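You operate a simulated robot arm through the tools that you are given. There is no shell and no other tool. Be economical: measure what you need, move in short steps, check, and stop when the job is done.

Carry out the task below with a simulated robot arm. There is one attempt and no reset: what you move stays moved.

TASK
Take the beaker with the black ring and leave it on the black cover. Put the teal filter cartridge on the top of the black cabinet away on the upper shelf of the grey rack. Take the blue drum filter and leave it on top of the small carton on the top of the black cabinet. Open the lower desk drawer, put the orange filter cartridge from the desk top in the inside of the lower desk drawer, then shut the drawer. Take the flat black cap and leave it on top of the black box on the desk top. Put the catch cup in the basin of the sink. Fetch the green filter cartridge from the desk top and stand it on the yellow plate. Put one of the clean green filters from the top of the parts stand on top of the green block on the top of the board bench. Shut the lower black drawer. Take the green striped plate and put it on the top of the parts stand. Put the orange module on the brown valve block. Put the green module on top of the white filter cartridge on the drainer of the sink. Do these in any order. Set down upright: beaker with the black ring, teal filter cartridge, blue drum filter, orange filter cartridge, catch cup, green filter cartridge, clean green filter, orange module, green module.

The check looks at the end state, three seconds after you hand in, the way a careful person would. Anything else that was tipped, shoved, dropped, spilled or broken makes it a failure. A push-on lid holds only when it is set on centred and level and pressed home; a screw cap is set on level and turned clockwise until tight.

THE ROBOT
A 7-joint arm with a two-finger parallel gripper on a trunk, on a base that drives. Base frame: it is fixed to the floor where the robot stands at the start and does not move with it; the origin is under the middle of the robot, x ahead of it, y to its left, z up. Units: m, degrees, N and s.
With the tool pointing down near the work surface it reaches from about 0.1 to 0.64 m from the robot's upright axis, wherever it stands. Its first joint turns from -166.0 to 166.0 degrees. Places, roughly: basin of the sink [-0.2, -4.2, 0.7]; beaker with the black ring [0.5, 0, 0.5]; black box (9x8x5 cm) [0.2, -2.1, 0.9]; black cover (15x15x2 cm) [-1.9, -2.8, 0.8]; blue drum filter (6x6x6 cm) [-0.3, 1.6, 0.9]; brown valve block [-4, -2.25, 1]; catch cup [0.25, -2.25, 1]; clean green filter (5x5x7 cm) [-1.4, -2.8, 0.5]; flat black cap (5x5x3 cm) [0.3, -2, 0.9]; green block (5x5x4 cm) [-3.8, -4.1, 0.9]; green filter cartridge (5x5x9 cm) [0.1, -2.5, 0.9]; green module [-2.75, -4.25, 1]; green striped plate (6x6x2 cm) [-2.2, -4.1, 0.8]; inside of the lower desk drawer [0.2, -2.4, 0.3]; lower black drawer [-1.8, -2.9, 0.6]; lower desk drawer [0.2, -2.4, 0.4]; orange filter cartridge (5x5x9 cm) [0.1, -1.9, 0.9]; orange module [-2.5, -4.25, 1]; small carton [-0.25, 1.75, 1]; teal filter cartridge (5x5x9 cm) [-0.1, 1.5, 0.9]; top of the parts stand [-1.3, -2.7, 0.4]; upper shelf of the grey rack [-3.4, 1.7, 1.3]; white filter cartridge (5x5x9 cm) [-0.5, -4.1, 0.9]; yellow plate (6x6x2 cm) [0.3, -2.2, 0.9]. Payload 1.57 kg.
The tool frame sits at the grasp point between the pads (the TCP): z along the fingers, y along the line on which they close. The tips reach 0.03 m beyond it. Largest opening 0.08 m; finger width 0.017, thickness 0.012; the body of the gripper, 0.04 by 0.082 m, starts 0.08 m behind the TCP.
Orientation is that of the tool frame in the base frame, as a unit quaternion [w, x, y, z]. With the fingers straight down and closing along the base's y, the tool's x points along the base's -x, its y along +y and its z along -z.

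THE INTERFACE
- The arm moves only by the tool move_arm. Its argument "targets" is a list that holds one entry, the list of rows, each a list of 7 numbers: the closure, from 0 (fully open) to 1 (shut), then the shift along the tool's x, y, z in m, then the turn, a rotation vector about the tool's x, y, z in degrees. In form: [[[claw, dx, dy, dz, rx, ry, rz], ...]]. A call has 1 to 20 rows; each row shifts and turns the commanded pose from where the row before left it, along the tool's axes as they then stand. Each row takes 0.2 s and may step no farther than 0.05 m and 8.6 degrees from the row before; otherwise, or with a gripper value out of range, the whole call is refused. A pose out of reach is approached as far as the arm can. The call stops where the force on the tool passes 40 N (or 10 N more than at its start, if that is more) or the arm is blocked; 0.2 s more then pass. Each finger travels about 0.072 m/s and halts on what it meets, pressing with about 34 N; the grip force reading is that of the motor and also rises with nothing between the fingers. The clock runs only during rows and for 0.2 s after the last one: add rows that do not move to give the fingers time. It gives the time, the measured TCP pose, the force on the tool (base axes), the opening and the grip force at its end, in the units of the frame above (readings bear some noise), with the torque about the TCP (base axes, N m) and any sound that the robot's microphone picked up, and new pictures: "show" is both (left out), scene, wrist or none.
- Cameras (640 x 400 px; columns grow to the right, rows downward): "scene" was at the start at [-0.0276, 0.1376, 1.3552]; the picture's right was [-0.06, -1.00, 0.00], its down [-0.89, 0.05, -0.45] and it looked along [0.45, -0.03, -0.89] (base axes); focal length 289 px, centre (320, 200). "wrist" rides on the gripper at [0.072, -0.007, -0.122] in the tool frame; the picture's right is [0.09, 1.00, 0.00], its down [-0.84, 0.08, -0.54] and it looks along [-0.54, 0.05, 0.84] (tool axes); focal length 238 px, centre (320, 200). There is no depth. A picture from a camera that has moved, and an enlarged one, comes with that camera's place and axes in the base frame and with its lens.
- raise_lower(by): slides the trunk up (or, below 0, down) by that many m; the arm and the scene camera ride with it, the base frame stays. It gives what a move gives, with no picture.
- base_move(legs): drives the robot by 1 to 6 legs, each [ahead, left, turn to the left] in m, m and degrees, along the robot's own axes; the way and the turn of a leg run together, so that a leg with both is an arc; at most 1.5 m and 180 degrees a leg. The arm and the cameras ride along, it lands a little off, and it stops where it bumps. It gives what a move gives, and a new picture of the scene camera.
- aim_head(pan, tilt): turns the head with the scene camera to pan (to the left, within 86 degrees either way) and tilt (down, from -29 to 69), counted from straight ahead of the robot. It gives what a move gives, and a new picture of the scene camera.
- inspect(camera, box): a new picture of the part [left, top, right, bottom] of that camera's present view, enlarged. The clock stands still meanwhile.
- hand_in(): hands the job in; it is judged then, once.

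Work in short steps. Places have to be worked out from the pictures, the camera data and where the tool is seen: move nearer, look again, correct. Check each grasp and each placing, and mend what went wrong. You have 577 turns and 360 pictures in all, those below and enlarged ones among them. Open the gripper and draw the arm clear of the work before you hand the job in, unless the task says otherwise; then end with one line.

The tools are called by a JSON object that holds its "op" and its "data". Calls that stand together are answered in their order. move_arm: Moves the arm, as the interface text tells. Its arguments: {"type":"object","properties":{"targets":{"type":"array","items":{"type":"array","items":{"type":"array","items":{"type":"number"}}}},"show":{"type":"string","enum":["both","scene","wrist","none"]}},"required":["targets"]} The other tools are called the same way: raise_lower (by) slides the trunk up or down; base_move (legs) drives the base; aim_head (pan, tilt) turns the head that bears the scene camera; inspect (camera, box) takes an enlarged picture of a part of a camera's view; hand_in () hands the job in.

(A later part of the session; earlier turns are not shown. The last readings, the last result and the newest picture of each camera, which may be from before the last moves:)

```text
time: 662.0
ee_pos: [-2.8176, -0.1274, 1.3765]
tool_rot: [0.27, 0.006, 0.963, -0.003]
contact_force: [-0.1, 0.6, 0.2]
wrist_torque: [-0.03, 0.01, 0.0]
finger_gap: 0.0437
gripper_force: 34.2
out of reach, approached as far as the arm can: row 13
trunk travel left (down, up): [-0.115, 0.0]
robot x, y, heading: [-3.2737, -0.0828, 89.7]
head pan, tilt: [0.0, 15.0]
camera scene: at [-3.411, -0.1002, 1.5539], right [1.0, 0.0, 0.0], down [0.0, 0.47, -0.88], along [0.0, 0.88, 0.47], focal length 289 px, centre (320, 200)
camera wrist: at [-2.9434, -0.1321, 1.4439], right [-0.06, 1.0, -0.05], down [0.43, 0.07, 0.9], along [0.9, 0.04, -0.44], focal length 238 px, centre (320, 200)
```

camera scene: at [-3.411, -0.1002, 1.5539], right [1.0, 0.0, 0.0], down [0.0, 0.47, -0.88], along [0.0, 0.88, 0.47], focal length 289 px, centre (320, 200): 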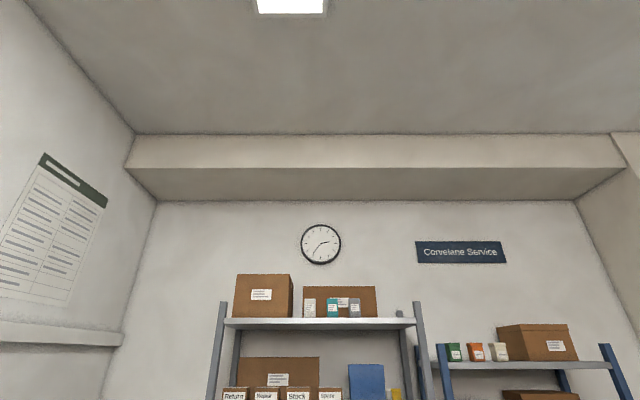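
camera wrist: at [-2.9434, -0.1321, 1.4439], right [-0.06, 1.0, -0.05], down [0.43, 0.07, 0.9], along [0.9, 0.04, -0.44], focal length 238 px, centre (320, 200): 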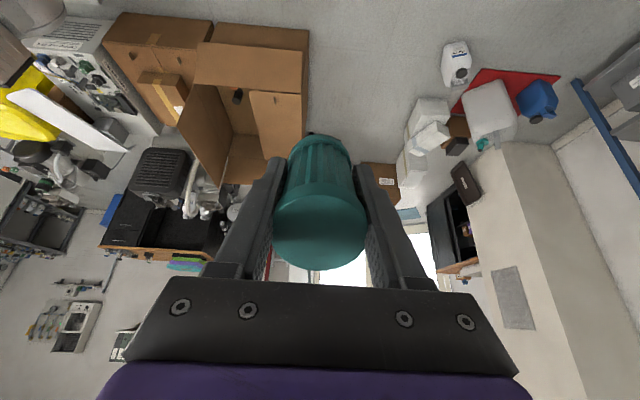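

The tilted pose is reachable. I untilt, lower, and look at the table on the west side for setting the cartridge down to regrip it tilted.

{"op": "move_arm", "data": {"targets": [[[0.6, 0, 0, 0, 0, 7.83, 0], [0.6, 0, 0, 0, 0, 7.83, 0], [0.6, 0, 0, 0, 0, 7.83, 0], [0.6, 0, 0, 0, 0, 7.83, 0], [0.6, 0, 0, 0.04, 0, 0, 0], [0.6, 0, 0, 0.04, 0, 0, 0], [0.6, 0, 0, 0.04, 0, 0, 0], [0.6, 0, 0, 0.04, 0, 0, 0], [0.6, 0, 0, 0.04, 0, 0, 0], [0.6, 0, 0, 0, 0, 0, 0]]], "show": "none"}}

{"op": "base_move", "data": {"legs": [[0, 0, 90], [0, 0, 90]]}}

{"op": "aim_head", "data": {"pan": -80, "tilt": 35}}

```text
time: 664.2
ee_pos: [-2.8182, -0.1277, 1.1771]
tool_rot: [0.001, 0.005, 1.0, -0.002]
contact_force: [0.5, 0.0, -1.0]
wrist_torque: [0.02, 0.02, 0.03]
finger_gap: 0.0439
gripper_force: 33.9
trunk travel left (down, up): [-0.115, 0.0]
robot x, y, heading: [-3.2698, -0.0768, 89.9]
head pan, tilt: [0.0, 15.0]
```

```text
time: 672.5
ee_pos: [-3.7242, -0.0383, 1.1766]
tool_rot: [-0.002, 1.0, -0.001, 0.0]
contact_force: [0.8, 0.9, -0.8]
wrist_torque: [-0.03, 0.0, 0.0]
finger_gap: 0.0438
gripper_force: 34.5
trunk travel left (down, up): [-0.115, 0.0]
robot x, y, heading: [-3.2713, -0.0794, -89.7]
head pan, tilt: [0.0, 15.0]
camera scene: at [-3.1326, -0.0827, 1.4902], right [-1.0, 0.0, 0.0], down [0.0, 0.26, -0.97], along [0.0, -0.97, -0.26], focal length 289 px, centre (320, 200)
```

scene: 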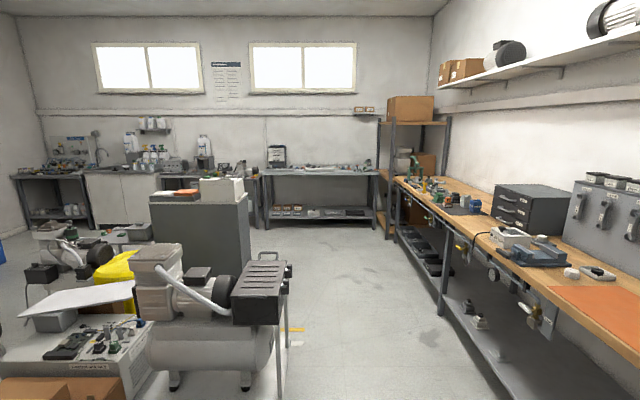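

```text
time: 674.0
ee_pos: [-3.7261, -0.0364, 1.1765]
tool_rot: [-0.001, 1.0, -0.002, -0.001]
contact_force: [-1.2, -0.3, -1.2]
wrist_torque: [-0.02, -0.02, 0.01]
finger_gap: 0.0439
gripper_force: 33.8
trunk travel left (down, up): [-0.115, 0.0]
robot x, y, heading: [-3.2715, -0.0795, -90.2]
head pan, tilt: [-80.0, 35.0]
camera scene: at [-3.2194, -0.0048, 1.4582], right [-0.18, 0.98, 0.0], down [0.56, 0.1, -0.82], along [-0.81, -0.14, -0.57], focal length 289 px, centre (320, 200)
```

scene: 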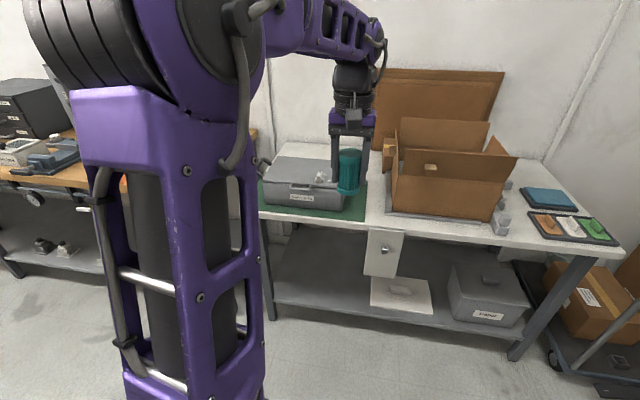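

The wood bench has a free orange mat near y≈-1.0. I drive there with the bench on my right.

{"op": "base_move", "data": {"legs": [[0.92, 0, 0], [0, -0.2, 0]]}}

{"op": "aim_head", "data": {"pan": -80, "tilt": 42}}

```text
time: 681.0
ee_pos: [-3.9199, -0.963, 1.1769]
tool_rot: [-0.002, 1.0, 0.002, -0.001]
contact_force: [-0.7, 0.2, -0.8]
wrist_torque: [-0.04, -0.04, 0.02]
finger_gap: 0.0439
gripper_force: 33.7
trunk travel left (down, up): [-0.115, 0.0]
robot x, y, heading: [-3.4712, -1.0016, -89.4]
head pan, tilt: [-80.0, 35.0]
camera scene: at [-3.4143, -0.9251, 1.4582], right [-0.18, 0.98, 0.0], down [0.56, 0.11, -0.82], along [-0.81, -0.15, -0.57], focal length 289 px, centre (320, 200)
```

scene: 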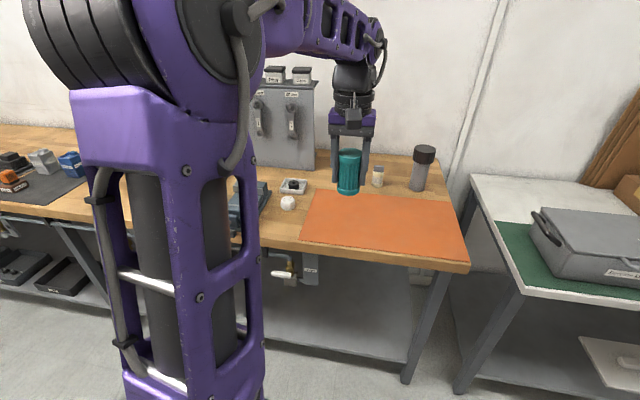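

```text
time: 681.6
ee_pos: [-3.9196, -0.962, 1.1766]
tool_rot: [-0.002, 1.0, 0.003, 0.0]
contact_force: [-0.1, 0.3, -1.2]
wrist_torque: [0.0, -0.01, -0.01]
finger_gap: 0.044
gripper_force: 34.2
trunk travel left (down, up): [-0.115, 0.0]
robot x, y, heading: [-3.4674, -0.9985, -89.1]
head pan, tilt: [-80.0, 42.0]
camera scene: at [-3.4099, -0.9243, 1.4477], right [-0.18, 0.98, 0.0], down [0.66, 0.12, -0.74], along [-0.73, -0.14, -0.67], focal length 289 px, centre (320, 200)
```

scene: 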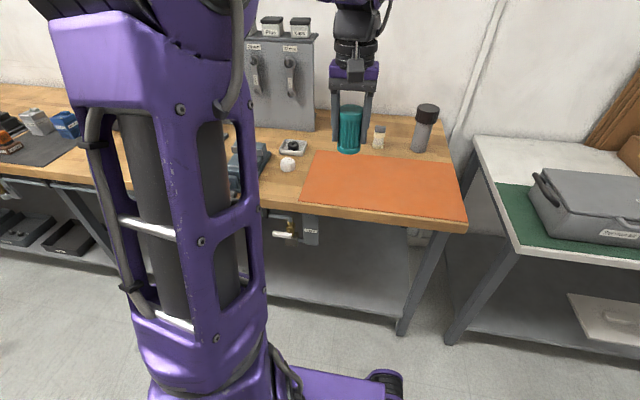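

I shift closer (right 0.12, back 0.08), move over the mat and lower toward it.

{"op": "base_move", "data": {"legs": [[-0.08, -0.12, -1]]}}

{"op": "move_arm", "data": {"targets": [[[0.6, -0.04, 0, 0, 0, 0, 0], [0.6, -0.02, 0, 0.03, 0, 0, 0], [0.6, 0, 0, 0.04, 0, 0, 0], [0.6, 0, 0, 0.04, 0, 0, 0], [0.6, 0, 0, 0.04, 0, 0, 0], [0.6, 0, 0, 0, 0, 0, 0]]]}}

```text
time: 683.5
ee_pos: [-4.0388, -0.8752, 1.1767]
tool_rot: [-0.002, 1.0, -0.006, -0.001]
contact_force: [-0.2, 0.0, -0.2]
wrist_torque: [-0.02, -0.02, -0.01]
finger_gap: 0.0437
gripper_force: 33.8
trunk travel left (down, up): [-0.115, 0.0]
robot x, y, heading: [-3.588, -0.9233, -90.5]
head pan, tilt: [-80.0, 42.0]
camera scene: at [-3.5285, -0.846, 1.4477], right [-0.17, 0.99, 0.0], down [0.66, 0.11, -0.74], along [-0.73, -0.12, -0.67], focal length 289 px, centre (320, 200)
```

scene: 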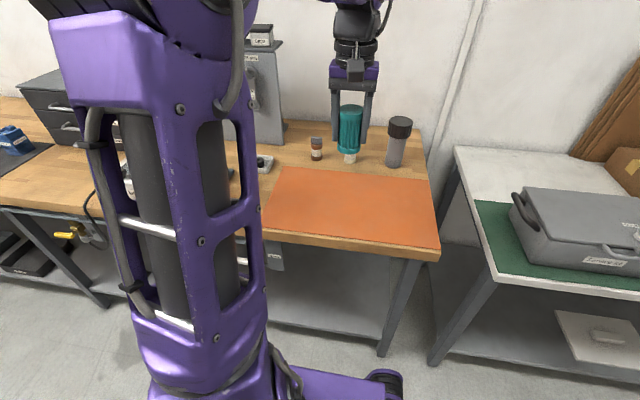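

```text
time: 684.9
ee_pos: [-4.1, -0.874, 1.0256]
tool_rot: [-0.003, 1.0, -0.007, 0.0]
contact_force: [-0.3, 0.0, -1.1]
wrist_torque: [-0.01, 0.01, 0.0]
finger_gap: 0.0437
gripper_force: 34.0
trunk travel left (down, up): [-0.115, 0.0]
robot x, y, heading: [-3.5858, -0.9257, -90.3]
head pan, tilt: [-80.0, 42.0]
camera scene: at [-3.5286, -0.846, 1.4477], right [-0.17, 0.99, 0.0], down [0.66, 0.11, -0.74], along [-0.73, -0.12, -0.67], focal length 289 px, centre (320, 200)
camera wrist: at [-4.0271, -0.8691, 1.1479], right [0.08, -1.0, 0.0], down [-0.84, -0.07, 0.54], along [-0.54, -0.04, -0.84], focal length 238 px, centre (320, 200)
```

scene: 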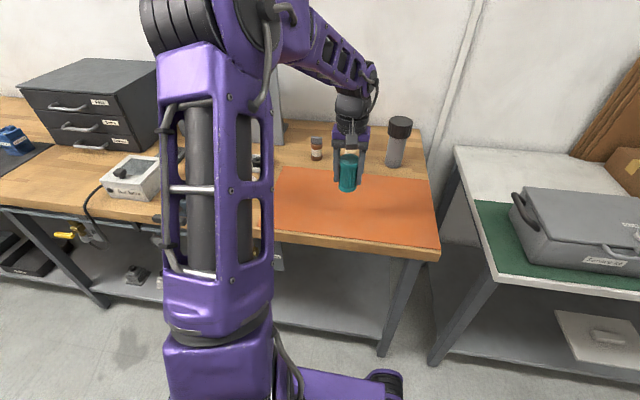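
wrist: 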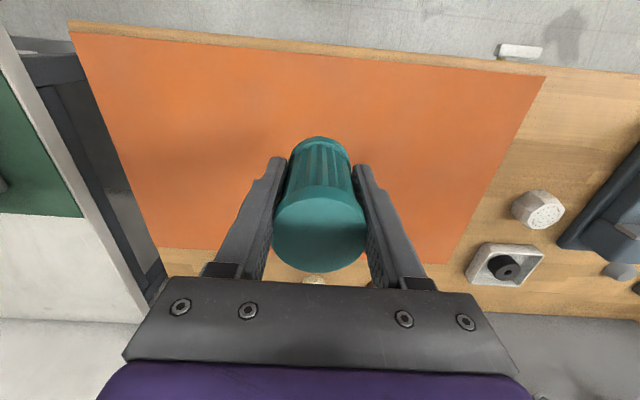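

Over the mat. I descend to contact.

{"op": "move_arm", "data": {"targets": [[[0.6, 0.02, 0, 0.04, 0, 0, 0], [0.6, 0, 0, 0.04, 0, 0, 0], [0.6, 0, 0, 0.02, 0, 0, 0], [0.6, 0, 0, 0.008, 0, 0, 0], [0.6, 0, 0, 0.006, 0, 0, 0], [0.6, 0, 0, 0.006, 0, 0, 0], [0.6, 0, 0, 0.006, 0, 0, 0], [0.6, 0, 0, 0, 0, 0, 0]]], "show": "wrist"}}

```text
time: 686.4
ee_pos: [-4.0799, -0.8732, 0.9116]
tool_rot: [-0.001, 1.0, -0.006, -0.004]
contact_force: [8.3, -1.6, 20.8]
wrist_torque: [-0.17, -0.66, 0.03]
finger_gap: 0.0437
gripper_force: 33.8
trunk travel left (down, up): [-0.115, 0.0]
robot x, y, heading: [-3.5876, -0.9232, -90.3]
head pan, tilt: [-80.0, 42.0]
stopped in row 7: the force on the tool passed its limit at 47 N (the readings are from after the stop); the commanded pose is now the measured one
camera wrist: at [-4.0069, -0.8678, 1.0329], right [0.08, -1.0, 0.0], down [-0.83, -0.07, 0.55], along [-0.55, -0.04, -0.84], focal length 238 px, centre (320, 200)
```

wrist: 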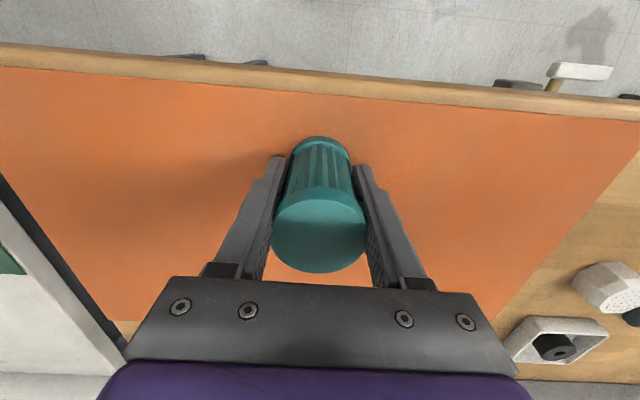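

Set down on the mat (z≈0.859). I open, tilt 32° in place, and regrip.

{"op": "move_arm", "data": {"targets": [[[0.6, 0, 0, -0.002, 0, 0, 0], [0.3, 0, 0, 0, 0, 0, 0], [0.05, 0, 0, 0, 0, 0, 0], [0.05, 0, 0, 0, 0, 0, 0]]], "show": "wrist"}}

```text
time: 687.4
ee_pos: [-4.0815, -0.8733, 0.9111]
tool_rot: [-0.001, 1.0, -0.006, -0.003]
contact_force: [0.3, 0.2, 0.6]
wrist_torque: [0.01, 0.01, 0.0]
finger_gap: 0.0759
gripper_force: 0.0
trunk travel left (down, up): [-0.115, 0.0]
robot x, y, heading: [-3.5884, -0.9222, -90.4]
head pan, tilt: [-80.0, 42.0]
camera wrist: at [-4.0085, -0.8679, 1.0323], right [0.08, -1.0, 0.0], down [-0.83, -0.07, 0.55], along [-0.55, -0.04, -0.84], focal length 238 px, centre (320, 200)
```

wrist: 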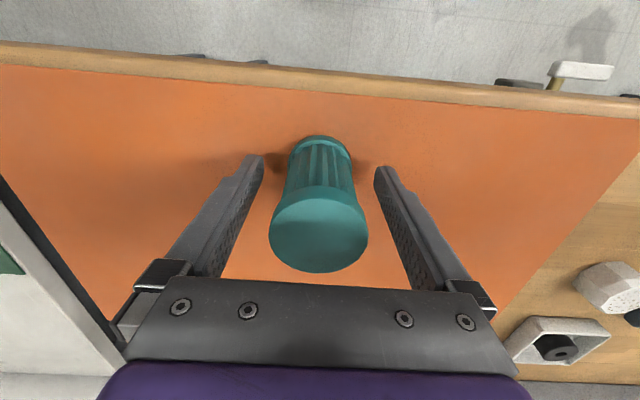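

It stands free between the fingers. I tilt in place.

{"op": "move_arm", "data": {"targets": [[[0.05, 0, 0, 0, 0, -6, 0], [0.05, 0, 0, 0, 0, -7, 0], [0.05, 0, 0, 0, 0, -7, 0], [0.05, 0, 0, 0, 0, -6, 0], [0.05, 0, 0, 0, 0, -6, 0], [0.05, 0, 0, 0, 0, 0, 0]]]}}

```text
time: 688.8
ee_pos: [-4.0822, -0.8722, 0.9117]
tool_rot: [-0.003, 0.96, -0.004, -0.281]
contact_force: [0.7, 0.5, 0.2]
wrist_torque: [-0.02, -0.04, -0.01]
finger_gap: 0.0758
gripper_force: 0.1
trunk travel left (down, up): [-0.115, 0.0]
robot x, y, heading: [-3.588, -0.921, -90.6]
head pan, tilt: [-80.0, 42.0]
camera scene: at [-3.5283, -0.8458, 1.4477], right [-0.17, 0.99, 0.0], down [0.66, 0.11, -0.74], along [-0.73, -0.12, -0.67], focal length 289 px, centre (320, 200)
camera wrist: at [-3.955, -0.868, 0.9757], right [0.07, -1.0, -0.05], down [-0.42, -0.08, 0.91], along [-0.91, -0.04, -0.42], focal length 238 px, centre (320, 200)
```

scene: 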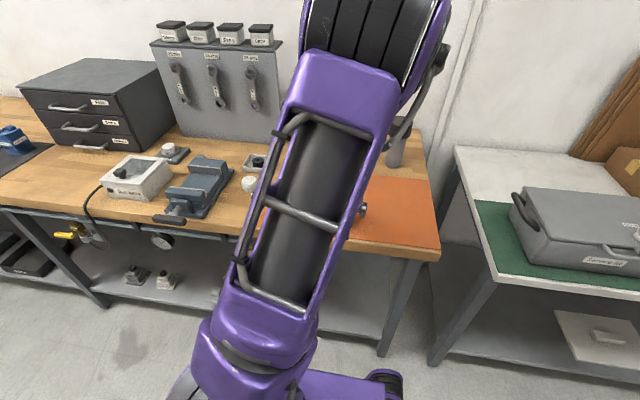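
wrist: 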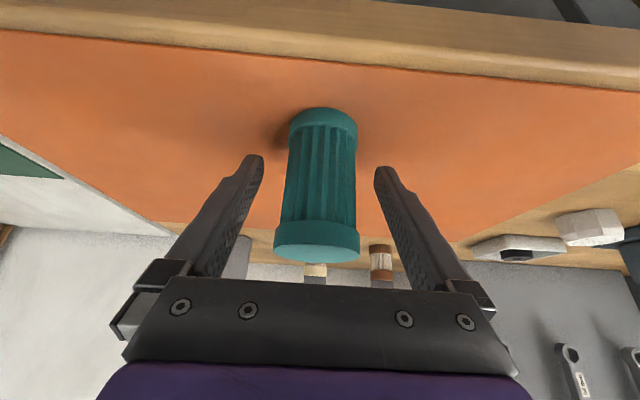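

Worked. I add another 8° of tilt for margin, then close.

{"op": "move_arm", "data": {"targets": [[[0.05, 0, 0, 0, 0, -4, 0], [0.05, 0, 0, 0, 0, -4, 0], [0.05, 0, 0, 0, 0, 0, 0], [0.6, 0, 0, 0, 0, 0, 0], [0.6, 0, 0, 0, 0, 0, 0], [0.6, 0, 0, 0, 0, 0, 0], [0.6, 0, 0, 0, 0, 0, 0]]], "show": "wrist"}}

```text
time: 690.4
ee_pos: [-4.0816, -0.8733, 0.9115]
tool_rot: [-0.003, 0.938, -0.005, -0.346]
contact_force: [-0.2, -0.5, 0.8]
wrist_torque: [-0.06, 0.09, 0.0]
finger_gap: 0.0434
gripper_force: 33.7
trunk travel left (down, up): [-0.115, 0.0]
robot x, y, heading: [-3.588, -0.9225, -90.5]
head pan, tilt: [-80.0, 42.0]
camera wrist: at [-3.9475, -0.8682, 0.9577], right [0.06, -1.0, -0.06], down [-0.29, -0.08, 0.96], along [-0.96, -0.04, -0.29], focal length 238 px, centre (320, 200)
```

wrist: 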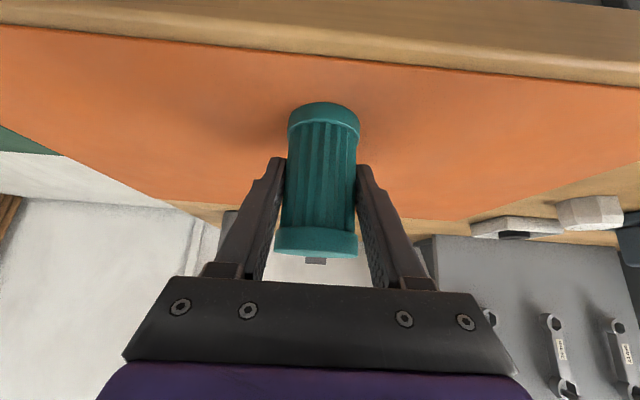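

Gripped at a 40° tilt with the cartridge upright. I lift straight up, and pull slightly inward.

{"op": "move_arm", "data": {"targets": [[[0.6, -0.013, 0, -0.0152, 0, 0, 0], [0.6, -0.026, 0, -0.0304, 0, 0, 0], [0.6, -0.026, 0, -0.0304, 0, 0, 0], [0.6, -0.026, 0, -0.0304, 0, 0, 0], [0.6, -0.026, 0, -0.0304, 0, 0, 0], [0.6, -0.026, 0, -0.0304, 0, 0, 0], [0.6, 0, 0, 0, 0, 0, 0]]]}}

```text
time: 692.0
ee_pos: [-4.0809, -0.8735, 1.1328]
tool_rot: [-0.003, 0.939, -0.005, -0.345]
contact_force: [-0.3, 0.9, -0.9]
wrist_torque: [0.01, 0.0, -0.01]
finger_gap: 0.0436
gripper_force: 33.6
trunk travel left (down, up): [-0.115, 0.0]
robot x, y, heading: [-3.5877, -0.9171, -90.8]
head pan, tilt: [-80.0, 42.0]
camera scene: at [-3.5283, -0.8461, 1.4477], right [-0.17, 0.99, 0.0], down [0.66, 0.11, -0.74], along [-0.73, -0.12, -0.67], focal length 289 px, centre (320, 200)
camera wrist: at [-3.9472, -0.8686, 1.1783], right [0.06, -1.0, -0.06], down [-0.29, -0.08, 0.95], along [-0.96, -0.04, -0.29], focal length 238 px, centre (320, 200)
```

scene: 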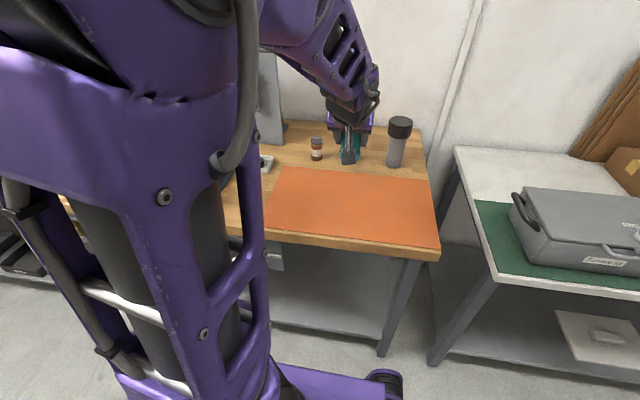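
wrist: 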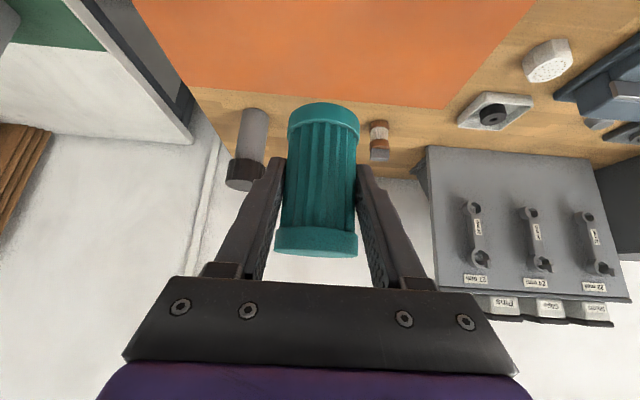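

Upright and stable. I drive away from the bench, turn so the rack side is on my right, and move north.

{"op": "base_move", "data": {"legs": [[0, 0.36, 0.8], [0, 0, -90], [0, -1.0, 0], [0, -0.55, 0]]}}

{"op": "aim_head", "data": {"pan": -86, "tilt": 10}}

```text
time: 695.9
ee_pos: [-3.7252, -0.8783, 1.1298]
tool_rot: [-0.002, 0.939, 0.0, -0.345]
contact_force: [0.3, 0.7, -1.0]
wrist_torque: [-0.01, 0.02, 0.06]
finger_gap: 0.0438
gripper_force: 34.1
trunk travel left (down, up): [-0.115, 0.0]
robot x, y, heading: [-3.2304, -0.9219, -90.0]
head pan, tilt: [-80.0, 42.0]
stopped in leg 1: the robot was blocked; the commanded pose is now the measured one
camera scene: at [-3.1735, -0.8452, 1.4477], right [-0.18, 0.98, 0.0], down [0.66, 0.12, -0.74], along [-0.73, -0.13, -0.67], focal length 289 px, centre (320, 200)
```

scene: 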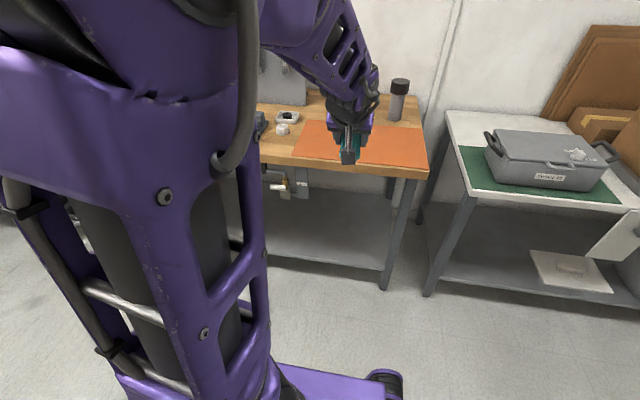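

```text
time: 696.9
ee_pos: [-3.7254, -0.8779, 1.132]
tool_rot: [-0.001, 0.939, 0.0, -0.345]
contact_force: [0.0, 0.6, -0.7]
wrist_torque: [-0.01, -0.01, 0.0]
finger_gap: 0.0437
gripper_force: 34.5
trunk travel left (down, up): [-0.115, 0.0]
robot x, y, heading: [-3.228, -0.9201, -90.0]
head pan, tilt: [-85.9, 10.0]
camera scene: at [-3.184, -0.8373, 1.4982], right [-0.07, 1.0, 0.0], down [0.17, 0.01, -0.98], along [-0.98, -0.07, -0.17], focal length 289 px, centre (320, 200)
```

scene: 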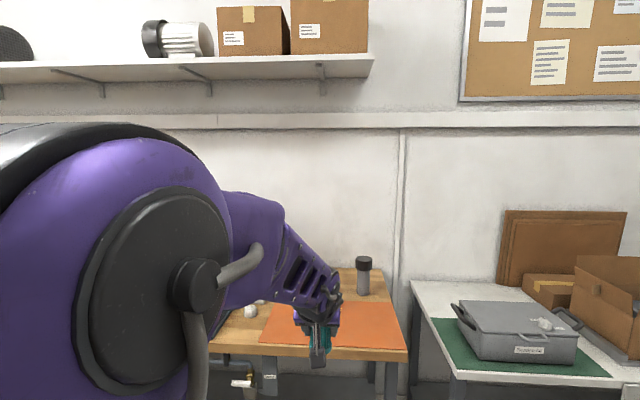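

Something on my left blocked. I move slightly right, reverse north first, then turn.

{"op": "base_move", "data": {"legs": [[0, -0.06, 0], [-1.05, 0, 0], [0, 0, -90]]}}

{"op": "aim_head", "data": {"pan": -80, "tilt": 10}}

```text
time: 707.1
ee_pos: [-3.2452, 0.6222, 1.1311]
tool_rot: [0.246, -0.661, 0.666, 0.243]
contact_force: [-0.2, -0.5, -1.8]
wrist_torque: [0.01, 0.01, 0.01]
finger_gap: 0.0435
gripper_force: 33.8
trunk travel left (down, up): [-0.115, 0.0]
robot x, y, heading: [-3.2957, 0.1246, 180.0]
head pan, tilt: [-85.9, 10.0]
camera scene: at [-3.2094, 0.0805, 1.4983], right [1.0, 0.07, 0.0], down [0.01, -0.17, -0.98], along [-0.07, 0.98, -0.17], focal length 289 px, centre (320, 200)
```

scene: 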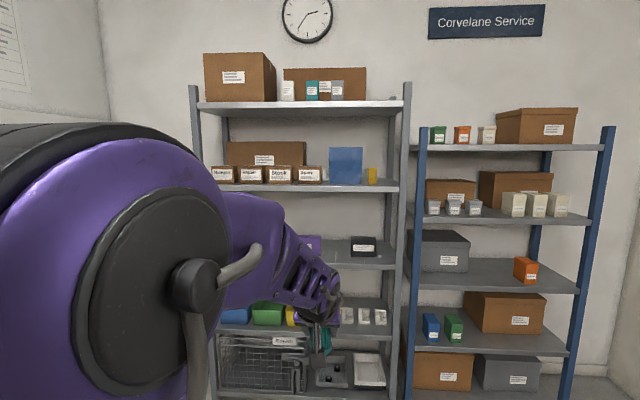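

```text
time: 707.8
ee_pos: [-3.2447, 0.6231, 1.1322]
tool_rot: [0.246, -0.662, 0.665, 0.243]
contact_force: [0.0, -0.4, -0.2]
wrist_torque: [-0.01, -0.01, 0.01]
finger_gap: 0.0437
gripper_force: 34.0
trunk travel left (down, up): [-0.115, 0.0]
robot x, y, heading: [-3.2928, 0.125, 179.9]
head pan, tilt: [-80.0, 10.0]
camera scene: at [-3.2189, 0.0794, 1.4983], right [0.99, 0.17, 0.0], down [0.03, -0.17, -0.98], along [-0.17, 0.97, -0.17], focal length 289 px, centre (320, 200)
```

scene: 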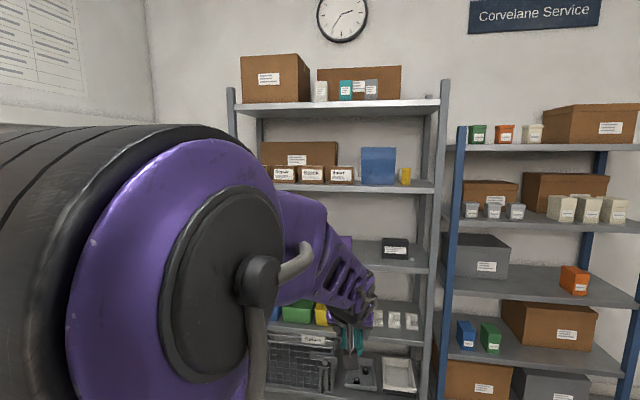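

The front part of the upper shelf (z≈1.3) is free. I raise the cartridge to ~1.43 here.

{"op": "move_arm", "data": {"targets": [[[0.6, -0.0243, 0, -0.0285, 0, 0, 0], [0.6, -0.0243, 0, -0.0285, 0, 0, 0], [0.6, -0.0243, 0, -0.0285, 0, 0, 0], [0.6, -0.0243, 0, -0.0285, 0, 0, 0], [0.6, -0.0243, 0, -0.0285, 0, 0, 0], [0.6, -0.0243, 0, -0.0285, 0, 0, 0], [0.6, -0.0243, 0, -0.0285, 0, 0, 0], [0.6, -0.0243, 0, -0.0285, 0, 0, 0], [0.6, 0, 0, 0, 0, 0, 0]]]}}

```text
time: 709.8
ee_pos: [-3.2459, 0.6215, 1.4325]
tool_rot: [0.246, -0.661, 0.666, 0.242]
contact_force: [0.6, -0.1, -1.6]
wrist_torque: [0.0, -0.02, -0.02]
finger_gap: 0.0434
gripper_force: 34.4
trunk travel left (down, up): [-0.115, 0.0]
robot x, y, heading: [-3.2959, 0.13, 179.8]
head pan, tilt: [-80.0, 10.0]
camera scene: at [-3.219, 0.0794, 1.4983], right [0.99, 0.17, 0.0], down [0.03, -0.17, -0.98], along [-0.17, 0.97, -0.17], focal length 289 px, centre (320, 200)
camera wrist: at [-3.241, 0.4877, 1.4787], right [-1.0, -0.06, -0.06], down [-0.08, 0.29, 0.95], along [-0.04, 0.96, -0.29], focal length 238 px, centre (320, 200)
```

scene: 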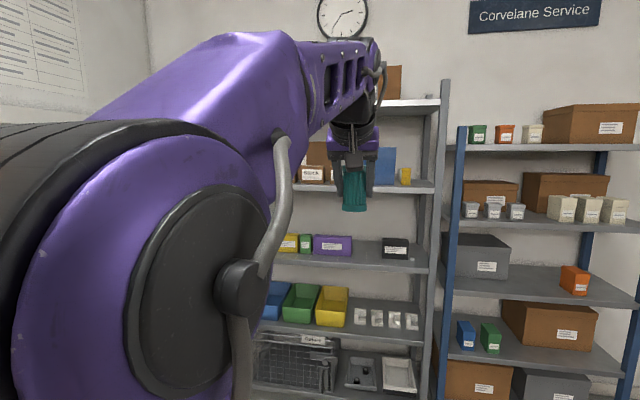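
wrist: 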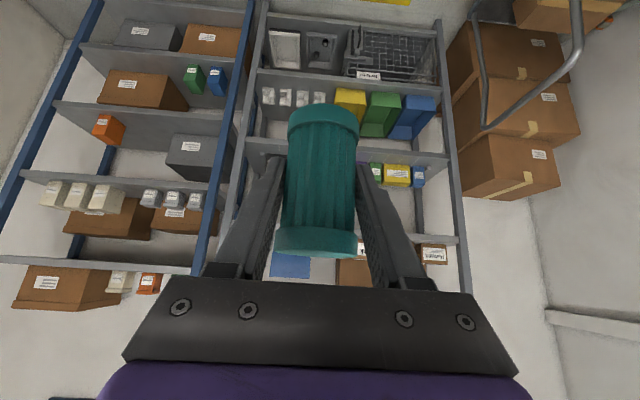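

I strafe toward the rack by 0.72 and check the geometry.

{"op": "base_move", "data": {"legs": [[0, -0.72, 0]]}}

{"op": "inspect", "data": {"camera": "wrist", "box": [0, 0, 640, 400]}}

```text
time: 717.2
ee_pos: [-3.2415, 1.3469, 1.4314]
tool_rot: [0.247, -0.661, 0.666, 0.243]
contact_force: [0.3, -0.3, -0.4]
wrist_torque: [0.02, 0.02, -0.02]
finger_gap: 0.0436
gripper_force: 33.9
trunk travel left (down, up): [-0.115, 0.0]
robot x, y, heading: [-3.288, 0.8539, 179.7]
head pan, tilt: [-80.0, 10.0]
camera scene: at [-3.2157, 0.8056, 1.4983], right [0.99, 0.17, 0.0], down [0.03, -0.17, -0.98], along [-0.17, 0.97, -0.17], focal length 289 px, centre (320, 200)
```

scene: 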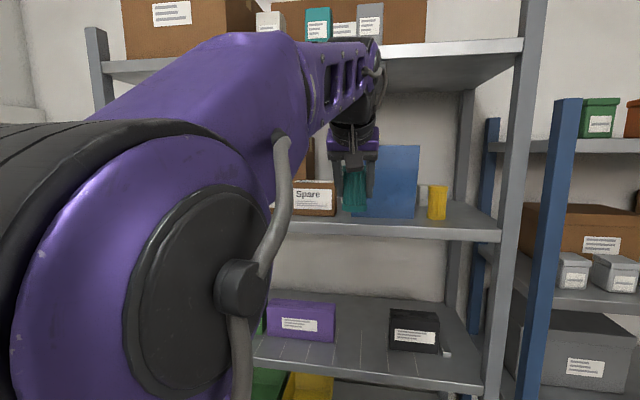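

```text
1.00 times, centred on (320, 200) of wrist (not enlarged: the box is as wide or as high as the picture)
camera zoom: at [-3.2366, 1.214, 1.4784], right [-1.0, -0.06, -0.06], down [-0.08, 0.29, 0.95], along [-0.04, 0.96, -0.29], focal length 238 px, centre (320, 200)
```

zoom: 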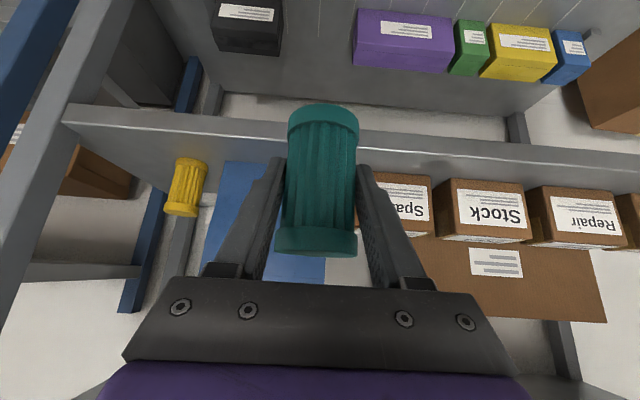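

I see a free strip along the front of the upper shelf before the blue book (front edge y≈1.60, items from y≈1.67). I strafe 0.2 closer and shift to x≈-3.17, staying above the shelf.

{"op": "base_move", "data": {"legs": [[0, -0.18, 0]]}}

{"op": "move_arm", "data": {"targets": [[[0.6, 0, -0.035, 0, 0, 0, 0], [0.6, 0, -0.035, 0, 0, 0, 0], [0.6, 0, 0, 0, 0, 0, 0]]]}}

```text
time: 719.5
ee_pos: [-3.2416, 1.5286, 1.4321]
tool_rot: [0.247, -0.66, 0.667, 0.242]
contact_force: [0.1, 0.4, -0.9]
wrist_torque: [-0.01, -0.04, -0.01]
finger_gap: 0.0434
gripper_force: 34.5
trunk travel left (down, up): [-0.115, 0.0]
robot x, y, heading: [-3.29, 1.0307, 179.7]
head pan, tilt: [-80.0, 10.0]
camera scene: at [-3.2146, 0.9859, 1.4983], right [0.99, 0.17, 0.0], down [0.03, -0.17, -0.98], along [-0.17, 0.97, -0.17], focal length 289 px, centre (320, 200)
```

scene: 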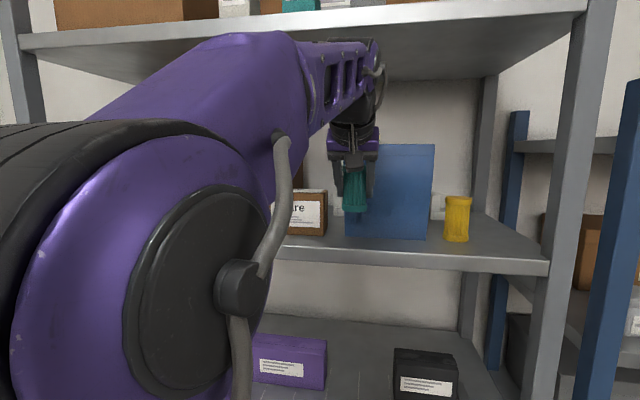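

```text
time: 720.3
ee_pos: [-3.1706, 1.528, 1.4314]
tool_rot: [0.246, -0.66, 0.667, 0.242]
contact_force: [0.1, 1.0, -0.9]
wrist_torque: [0.01, 0.02, 0.0]
finger_gap: 0.0436
gripper_force: 34.0
trunk travel left (down, up): [-0.115, 0.0]
robot x, y, heading: [-3.2854, 1.0346, 179.9]
head pan, tilt: [-80.0, 10.0]
camera scene: at [-3.2144, 0.9859, 1.4983], right [0.99, 0.17, 0.0], down [0.03, -0.17, -0.98], along [-0.17, 0.97, -0.17], focal length 289 px, centre (320, 200)
camera wrist: at [-3.1649, 1.3937, 1.4775], right [-1.0, -0.06, -0.06], down [-0.08, 0.29, 0.95], along [-0.04, 0.96, -0.29], focal length 238 px, centre (320, 200)
```

scene: 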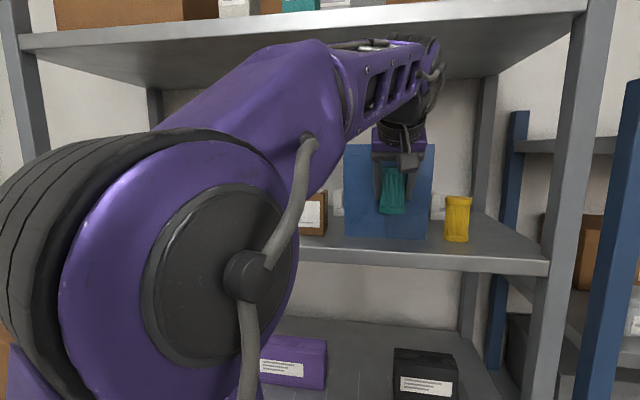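
wrist: 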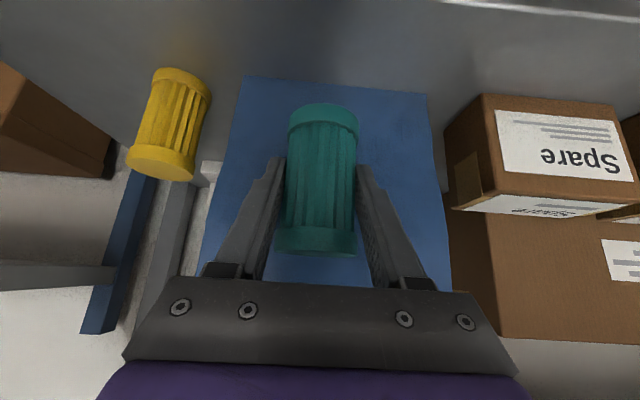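

Refined: shelf z≈1.326, front edge y≈1.487, items' fronts y≈1.556. Target cartridge centre y≈1.518. I lower to ~1.5 cm above the shelf and inspect both views.

{"op": "move_arm", "data": {"targets": [[[0.6, 0.0076, 0, -0.0065, 0, 0, 0], [0.6, 0.0114, 0, 0.0133, 0, 0, 0], [0.6, 0.0114, 0, 0.0133, 0, 0, 0], [0.6, 0, 0, 0, 0, 0, 0], [0.6, 0, 0, 0, 0, 0, 0]]], "show": "wrist"}}

{"op": "inspect", "data": {"camera": "scene", "box": [330, 140, 490, 270]}}

```text
time: 721.5
ee_pos: [-3.1693, 1.5173, 1.3966]
tool_rot: [0.247, -0.66, 0.667, 0.242]
contact_force: [-0.4, -0.6, -0.2]
wrist_torque: [0.01, -0.01, 0.03]
finger_gap: 0.0437
gripper_force: 33.9
trunk travel left (down, up): [-0.115, 0.0]
robot x, y, heading: [-3.287, 1.0376, 179.5]
head pan, tilt: [-80.0, 10.0]
camera wrist: at [-3.1651, 1.3831, 1.4434], right [-1.0, -0.06, -0.06], down [-0.08, 0.29, 0.95], along [-0.04, 0.96, -0.29], focal length 238 px, centre (320, 200)
```

wrist: 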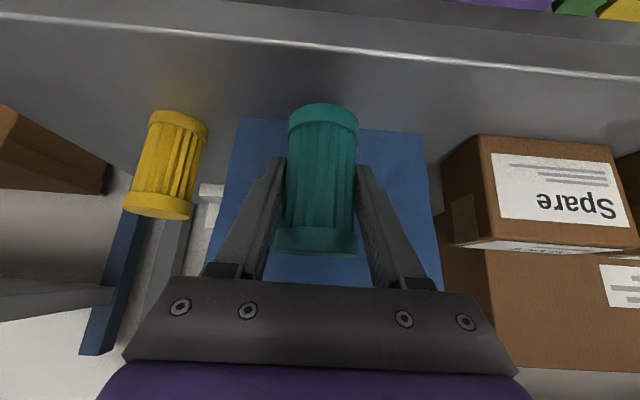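

```text
3.08 times, centred on (410, 205) of scene
camera zoom: at [-3.2146, 0.9859, 1.4983], right [0.99, 0.17, 0.0], down [0.03, -0.17, -0.98], along [-0.17, 0.97, -0.17], focal length 890 px, centre (43, 185)
```

zoom: 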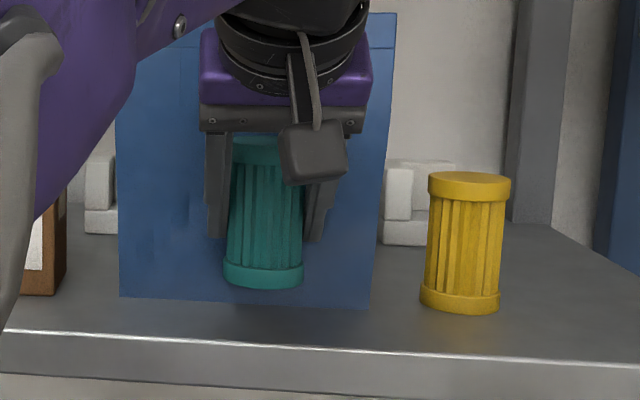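

Both views agree: about 1 cm margin to the front edge and to the book. I lower in guarded steps.

{"op": "move_arm", "data": {"targets": [[[0.6, 0.0052, 0, 0.0061, 0, 0, 0], [0.6, 0.0039, 0, 0.0046, 0, 0, 0], [0.6, 0.0026, 0, 0.003, 0, 0, 0], [0.6, 0, 0, 0, 0, 0, 0]]], "show": "wrist"}}

{"op": "inspect", "data": {"camera": "scene", "box": [330, 140, 490, 270]}}

```text
time: 722.5
ee_pos: [-3.1704, 1.5172, 1.3788]
tool_rot: [0.246, -0.661, 0.667, 0.243]
contact_force: [0.1, 0.2, -1.0]
wrist_torque: [-0.01, 0.01, 0.01]
finger_gap: 0.0436
gripper_force: 33.8
trunk travel left (down, up): [-0.115, 0.0]
robot x, y, heading: [-3.2856, 1.0314, 179.7]
head pan, tilt: [-80.0, 10.0]
camera wrist: at [-3.1653, 1.3834, 1.4252], right [-1.0, -0.06, -0.06], down [-0.08, 0.29, 0.95], along [-0.04, 0.96, -0.29], focal length 238 px, centre (320, 200)
```

wrist: 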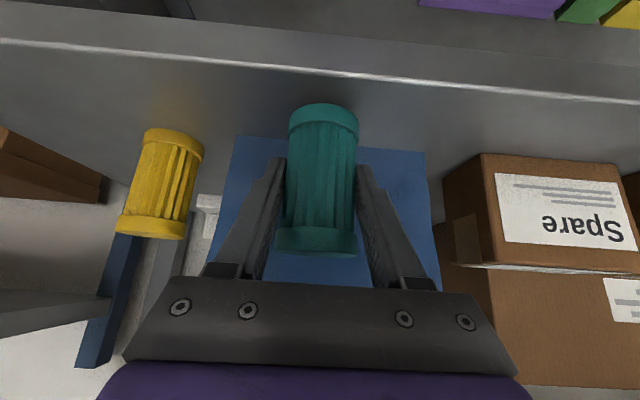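

```text
3.08 times, centred on (410, 205) of scene
camera zoom: at [-3.2146, 0.9859, 1.4983], right [0.99, 0.17, 0.0], down [0.03, -0.17, -0.98], along [-0.17, 0.97, -0.17], focal length 890 px, centre (43, 185)
```

zoom: 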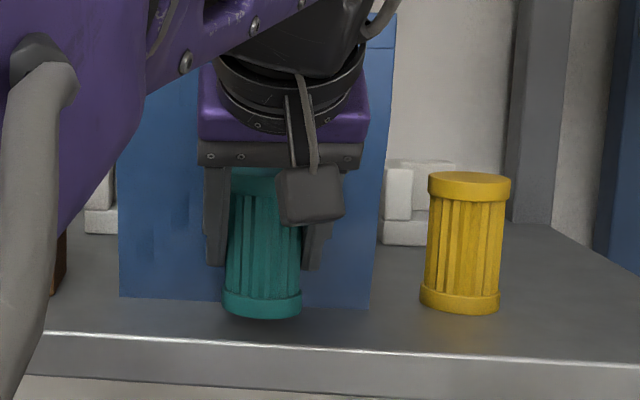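

Close to contact; base sits between book and edge. Continue in 3–4 mm steps.

{"op": "move_arm", "data": {"targets": [[[0.6, 0.0023, 0, 0.0027, 0, 0, 0], [0.6, 0.0023, 0, 0.0027, 0, 0, 0], [0.6, 0.002, 0, 0.0023, 0, 0, 0], [0.6, 0, 0, 0, 0, 0, 0]]], "show": "none"}}

{"op": "inspect", "data": {"camera": "scene", "box": [330, 140, 490, 270]}}

```text
time: 723.5
ee_pos: [-3.1691, 1.5179, 1.368]
tool_rot: [0.246, -0.66, 0.667, 0.242]
contact_force: [-0.5, -0.6, -0.1]
wrist_torque: [-0.03, 0.03, -0.02]
finger_gap: 0.0435
gripper_force: 34.1
trunk travel left (down, up): [-0.115, 0.0]
robot x, y, heading: [-3.2896, 1.0331, 179.6]
head pan, tilt: [-80.0, 10.0]
```

```text
3.08 times, centred on (410, 205) of scene
camera zoom: at [-3.2146, 0.9859, 1.4983], right [0.99, 0.17, 0.0], down [0.03, -0.17, -0.98], along [-0.17, 0.97, -0.17], focal length 890 px, centre (43, 185)
```

zoom: 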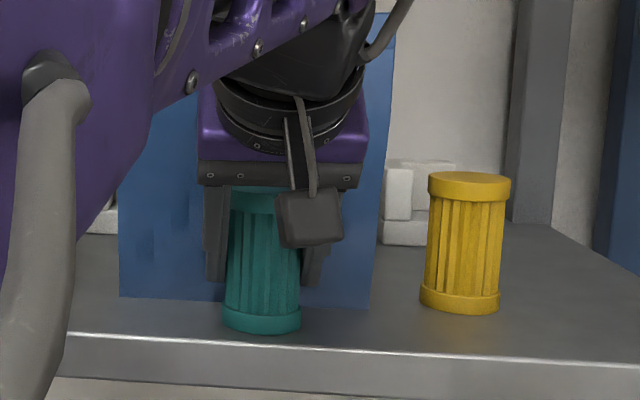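

I shift 5 mm deeper and continue down.

{"op": "move_arm", "data": {"targets": [[[0.6, -0.0038, 0, 0.0032, 0, 0, 0], [0.6, 0.002, 0, 0.0023, 0, 0, 0], [0.6, 0.002, 0, 0.0023, 0, 0, 0], [0.6, 0.002, 0, 0.0023, 0, 0, 0], [0.6, 0, 0, 0, 0, 0, 0]]], "show": "wrist"}}

{"op": "inspect", "data": {"camera": "scene", "box": [330, 140, 490, 270]}}

```text
time: 724.7
ee_pos: [-3.1703, 1.5217, 1.3628]
tool_rot: [0.249, -0.66, 0.666, 0.244]
contact_force: [-1.3, 3.9, 28.8]
wrist_torque: [0.29, 0.18, 0.01]
finger_gap: 0.0437
gripper_force: 33.5
trunk travel left (down, up): [-0.115, 0.0]
robot x, y, heading: [-3.2873, 1.0362, 179.3]
head pan, tilt: [-80.0, 10.0]
camera wrist: at [-3.1656, 1.3869, 1.4085], right [-1.0, -0.06, -0.06], down [-0.08, 0.28, 0.96], along [-0.04, 0.96, -0.28], focal length 238 px, centre (320, 200)
```

wrist: 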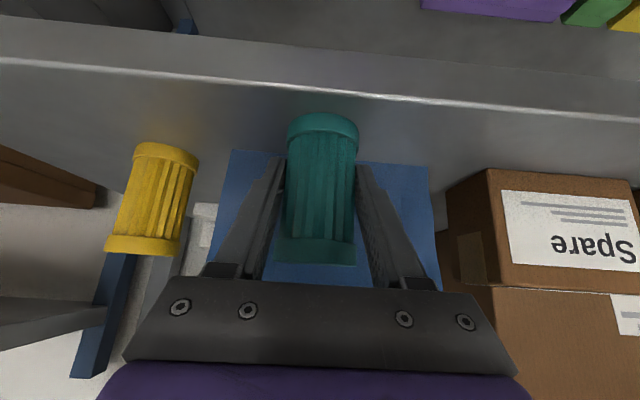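

```text
3.08 times, centred on (410, 205) of scene
camera zoom: at [-3.2151, 0.9844, 1.4984], right [0.99, 0.17, 0.0], down [0.03, -0.17, -0.98], along [-0.17, 0.97, -0.17], focal length 890 px, centre (43, 185)
```

zoom: 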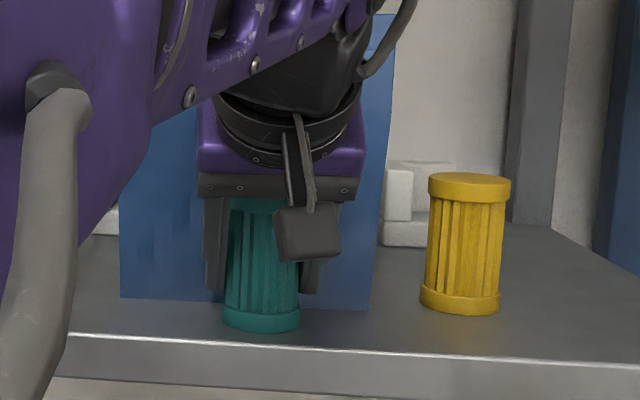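

Contact on the shelf with margin all round. I ease, open, and retreat along the tool axis.

{"op": "move_arm", "data": {"targets": [[[0.6, -0.0016, 0, -0.0019, 0, 0, 0], [0.45, 0, 0, 0, 0, 0, 0], [0.3, 0, 0, 0, 0, 0, 0], [0.2, 0, 0, 0, 0, 0, 0], [0.2, 0, 0, 0, 0, 0, 0], [0.2, 0, 0, -0.015, 0, 0, 0], [0.2, 0, 0, -0.02, 0, 0, 0], [0.2, 0, 0, -0.03, 0, 0, 0], [0.2, 0, 0, -0.03, 0, 0, 0], [0.2, 0, 0, 0, 0, 0, 0]]]}}

{"op": "inspect", "data": {"camera": "scene", "box": [330, 140, 490, 270]}}

```text
time: 726.9
ee_pos: [-3.1821, 1.476, 1.4183]
tool_rot: [-0.24, 0.671, -0.667, -0.217]
contact_force: [0.1, -0.5, -0.2]
wrist_torque: [0.03, 0.0, 0.01]
finger_gap: 0.0641
gripper_force: 0.1
trunk travel left (down, up): [-0.115, 0.0]
robot x, y, heading: [-3.2884, 1.0325, 179.4]
head pan, tilt: [-80.0, 10.0]
camera scene: at [-3.2111, 0.9866, 1.4941], right [0.99, 0.13, 0.0], down [0.03, -0.22, -0.98], along [-0.13, 0.97, -0.22], focal length 289 px, centre (320, 200)
camera wrist: at [-3.1776, 1.3438, 1.4712], right [-0.99, -0.07, -0.09], down [-0.11, 0.33, 0.94], along [-0.03, 0.94, -0.34], focal length 238 px, centre (320, 200)
```

scene: 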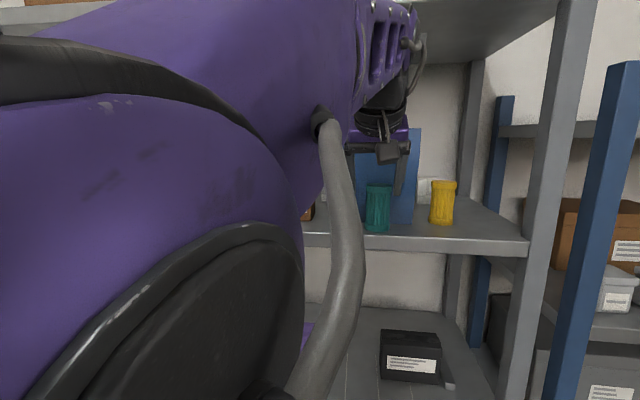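
wrist: 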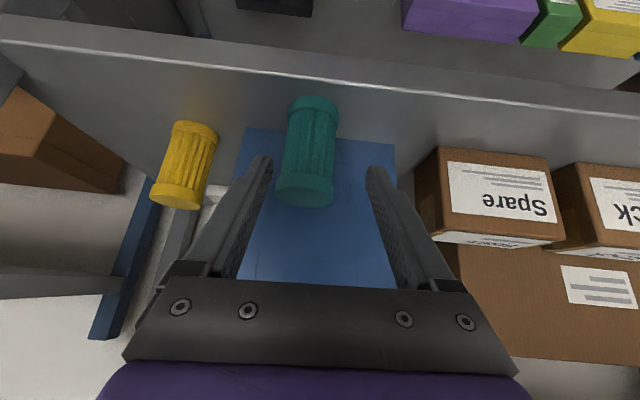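

```text
3.08 times, centred on (410, 205) of scene
camera zoom: at [-3.2111, 0.9866, 1.4941], right [0.99, 0.13, 0.0], down [0.03, -0.22, -0.98], along [-0.13, 0.97, -0.22], focal length 890 px, centre (43, 185)
```

zoom: 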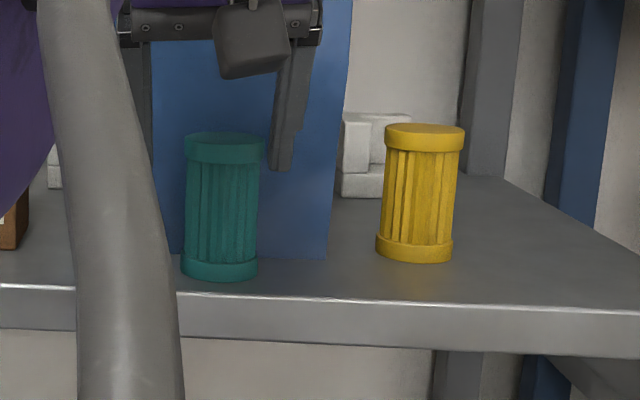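

The teal cartridge stands on the shelf. The fingers still straddle its top with side clearance; I back the base straight away from the rack.

{"op": "base_move", "data": {"legs": [[0, 0.12, 0]]}}

{"op": "inspect", "data": {"camera": "scene", "box": [300, 120, 480, 270]}}

```text
time: 728.8
ee_pos: [-3.1812, 1.3539, 1.418]
tool_rot: [-0.241, 0.669, -0.668, -0.219]
contact_force: [-0.7, -0.3, -0.4]
wrist_torque: [0.03, -0.01, -0.02]
finger_gap: 0.0641
gripper_force: 0.1
trunk travel left (down, up): [-0.115, 0.0]
robot x, y, heading: [-3.2874, 0.9172, 179.6]
head pan, tilt: [-80.0, 10.0]
camera scene: at [-3.2144, 0.8651, 1.4943], right [0.99, 0.16, 0.0], down [0.03, -0.21, -0.98], along [-0.15, 0.96, -0.22], focal length 289 px, centre (320, 200)
```

scene: 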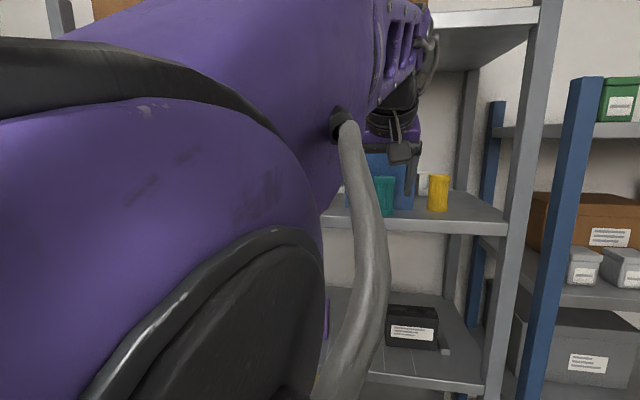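

```text
2.67 times, centred on (390, 195) of scene
camera zoom: at [-3.2144, 0.8651, 1.4943], right [0.99, 0.16, 0.0], down [0.03, -0.21, -0.98], along [-0.15, 0.96, -0.22], focal length 772 px, centre (133, 213)
```

zoom: 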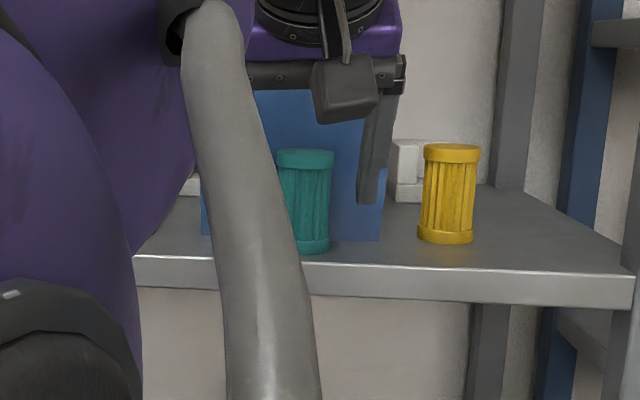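

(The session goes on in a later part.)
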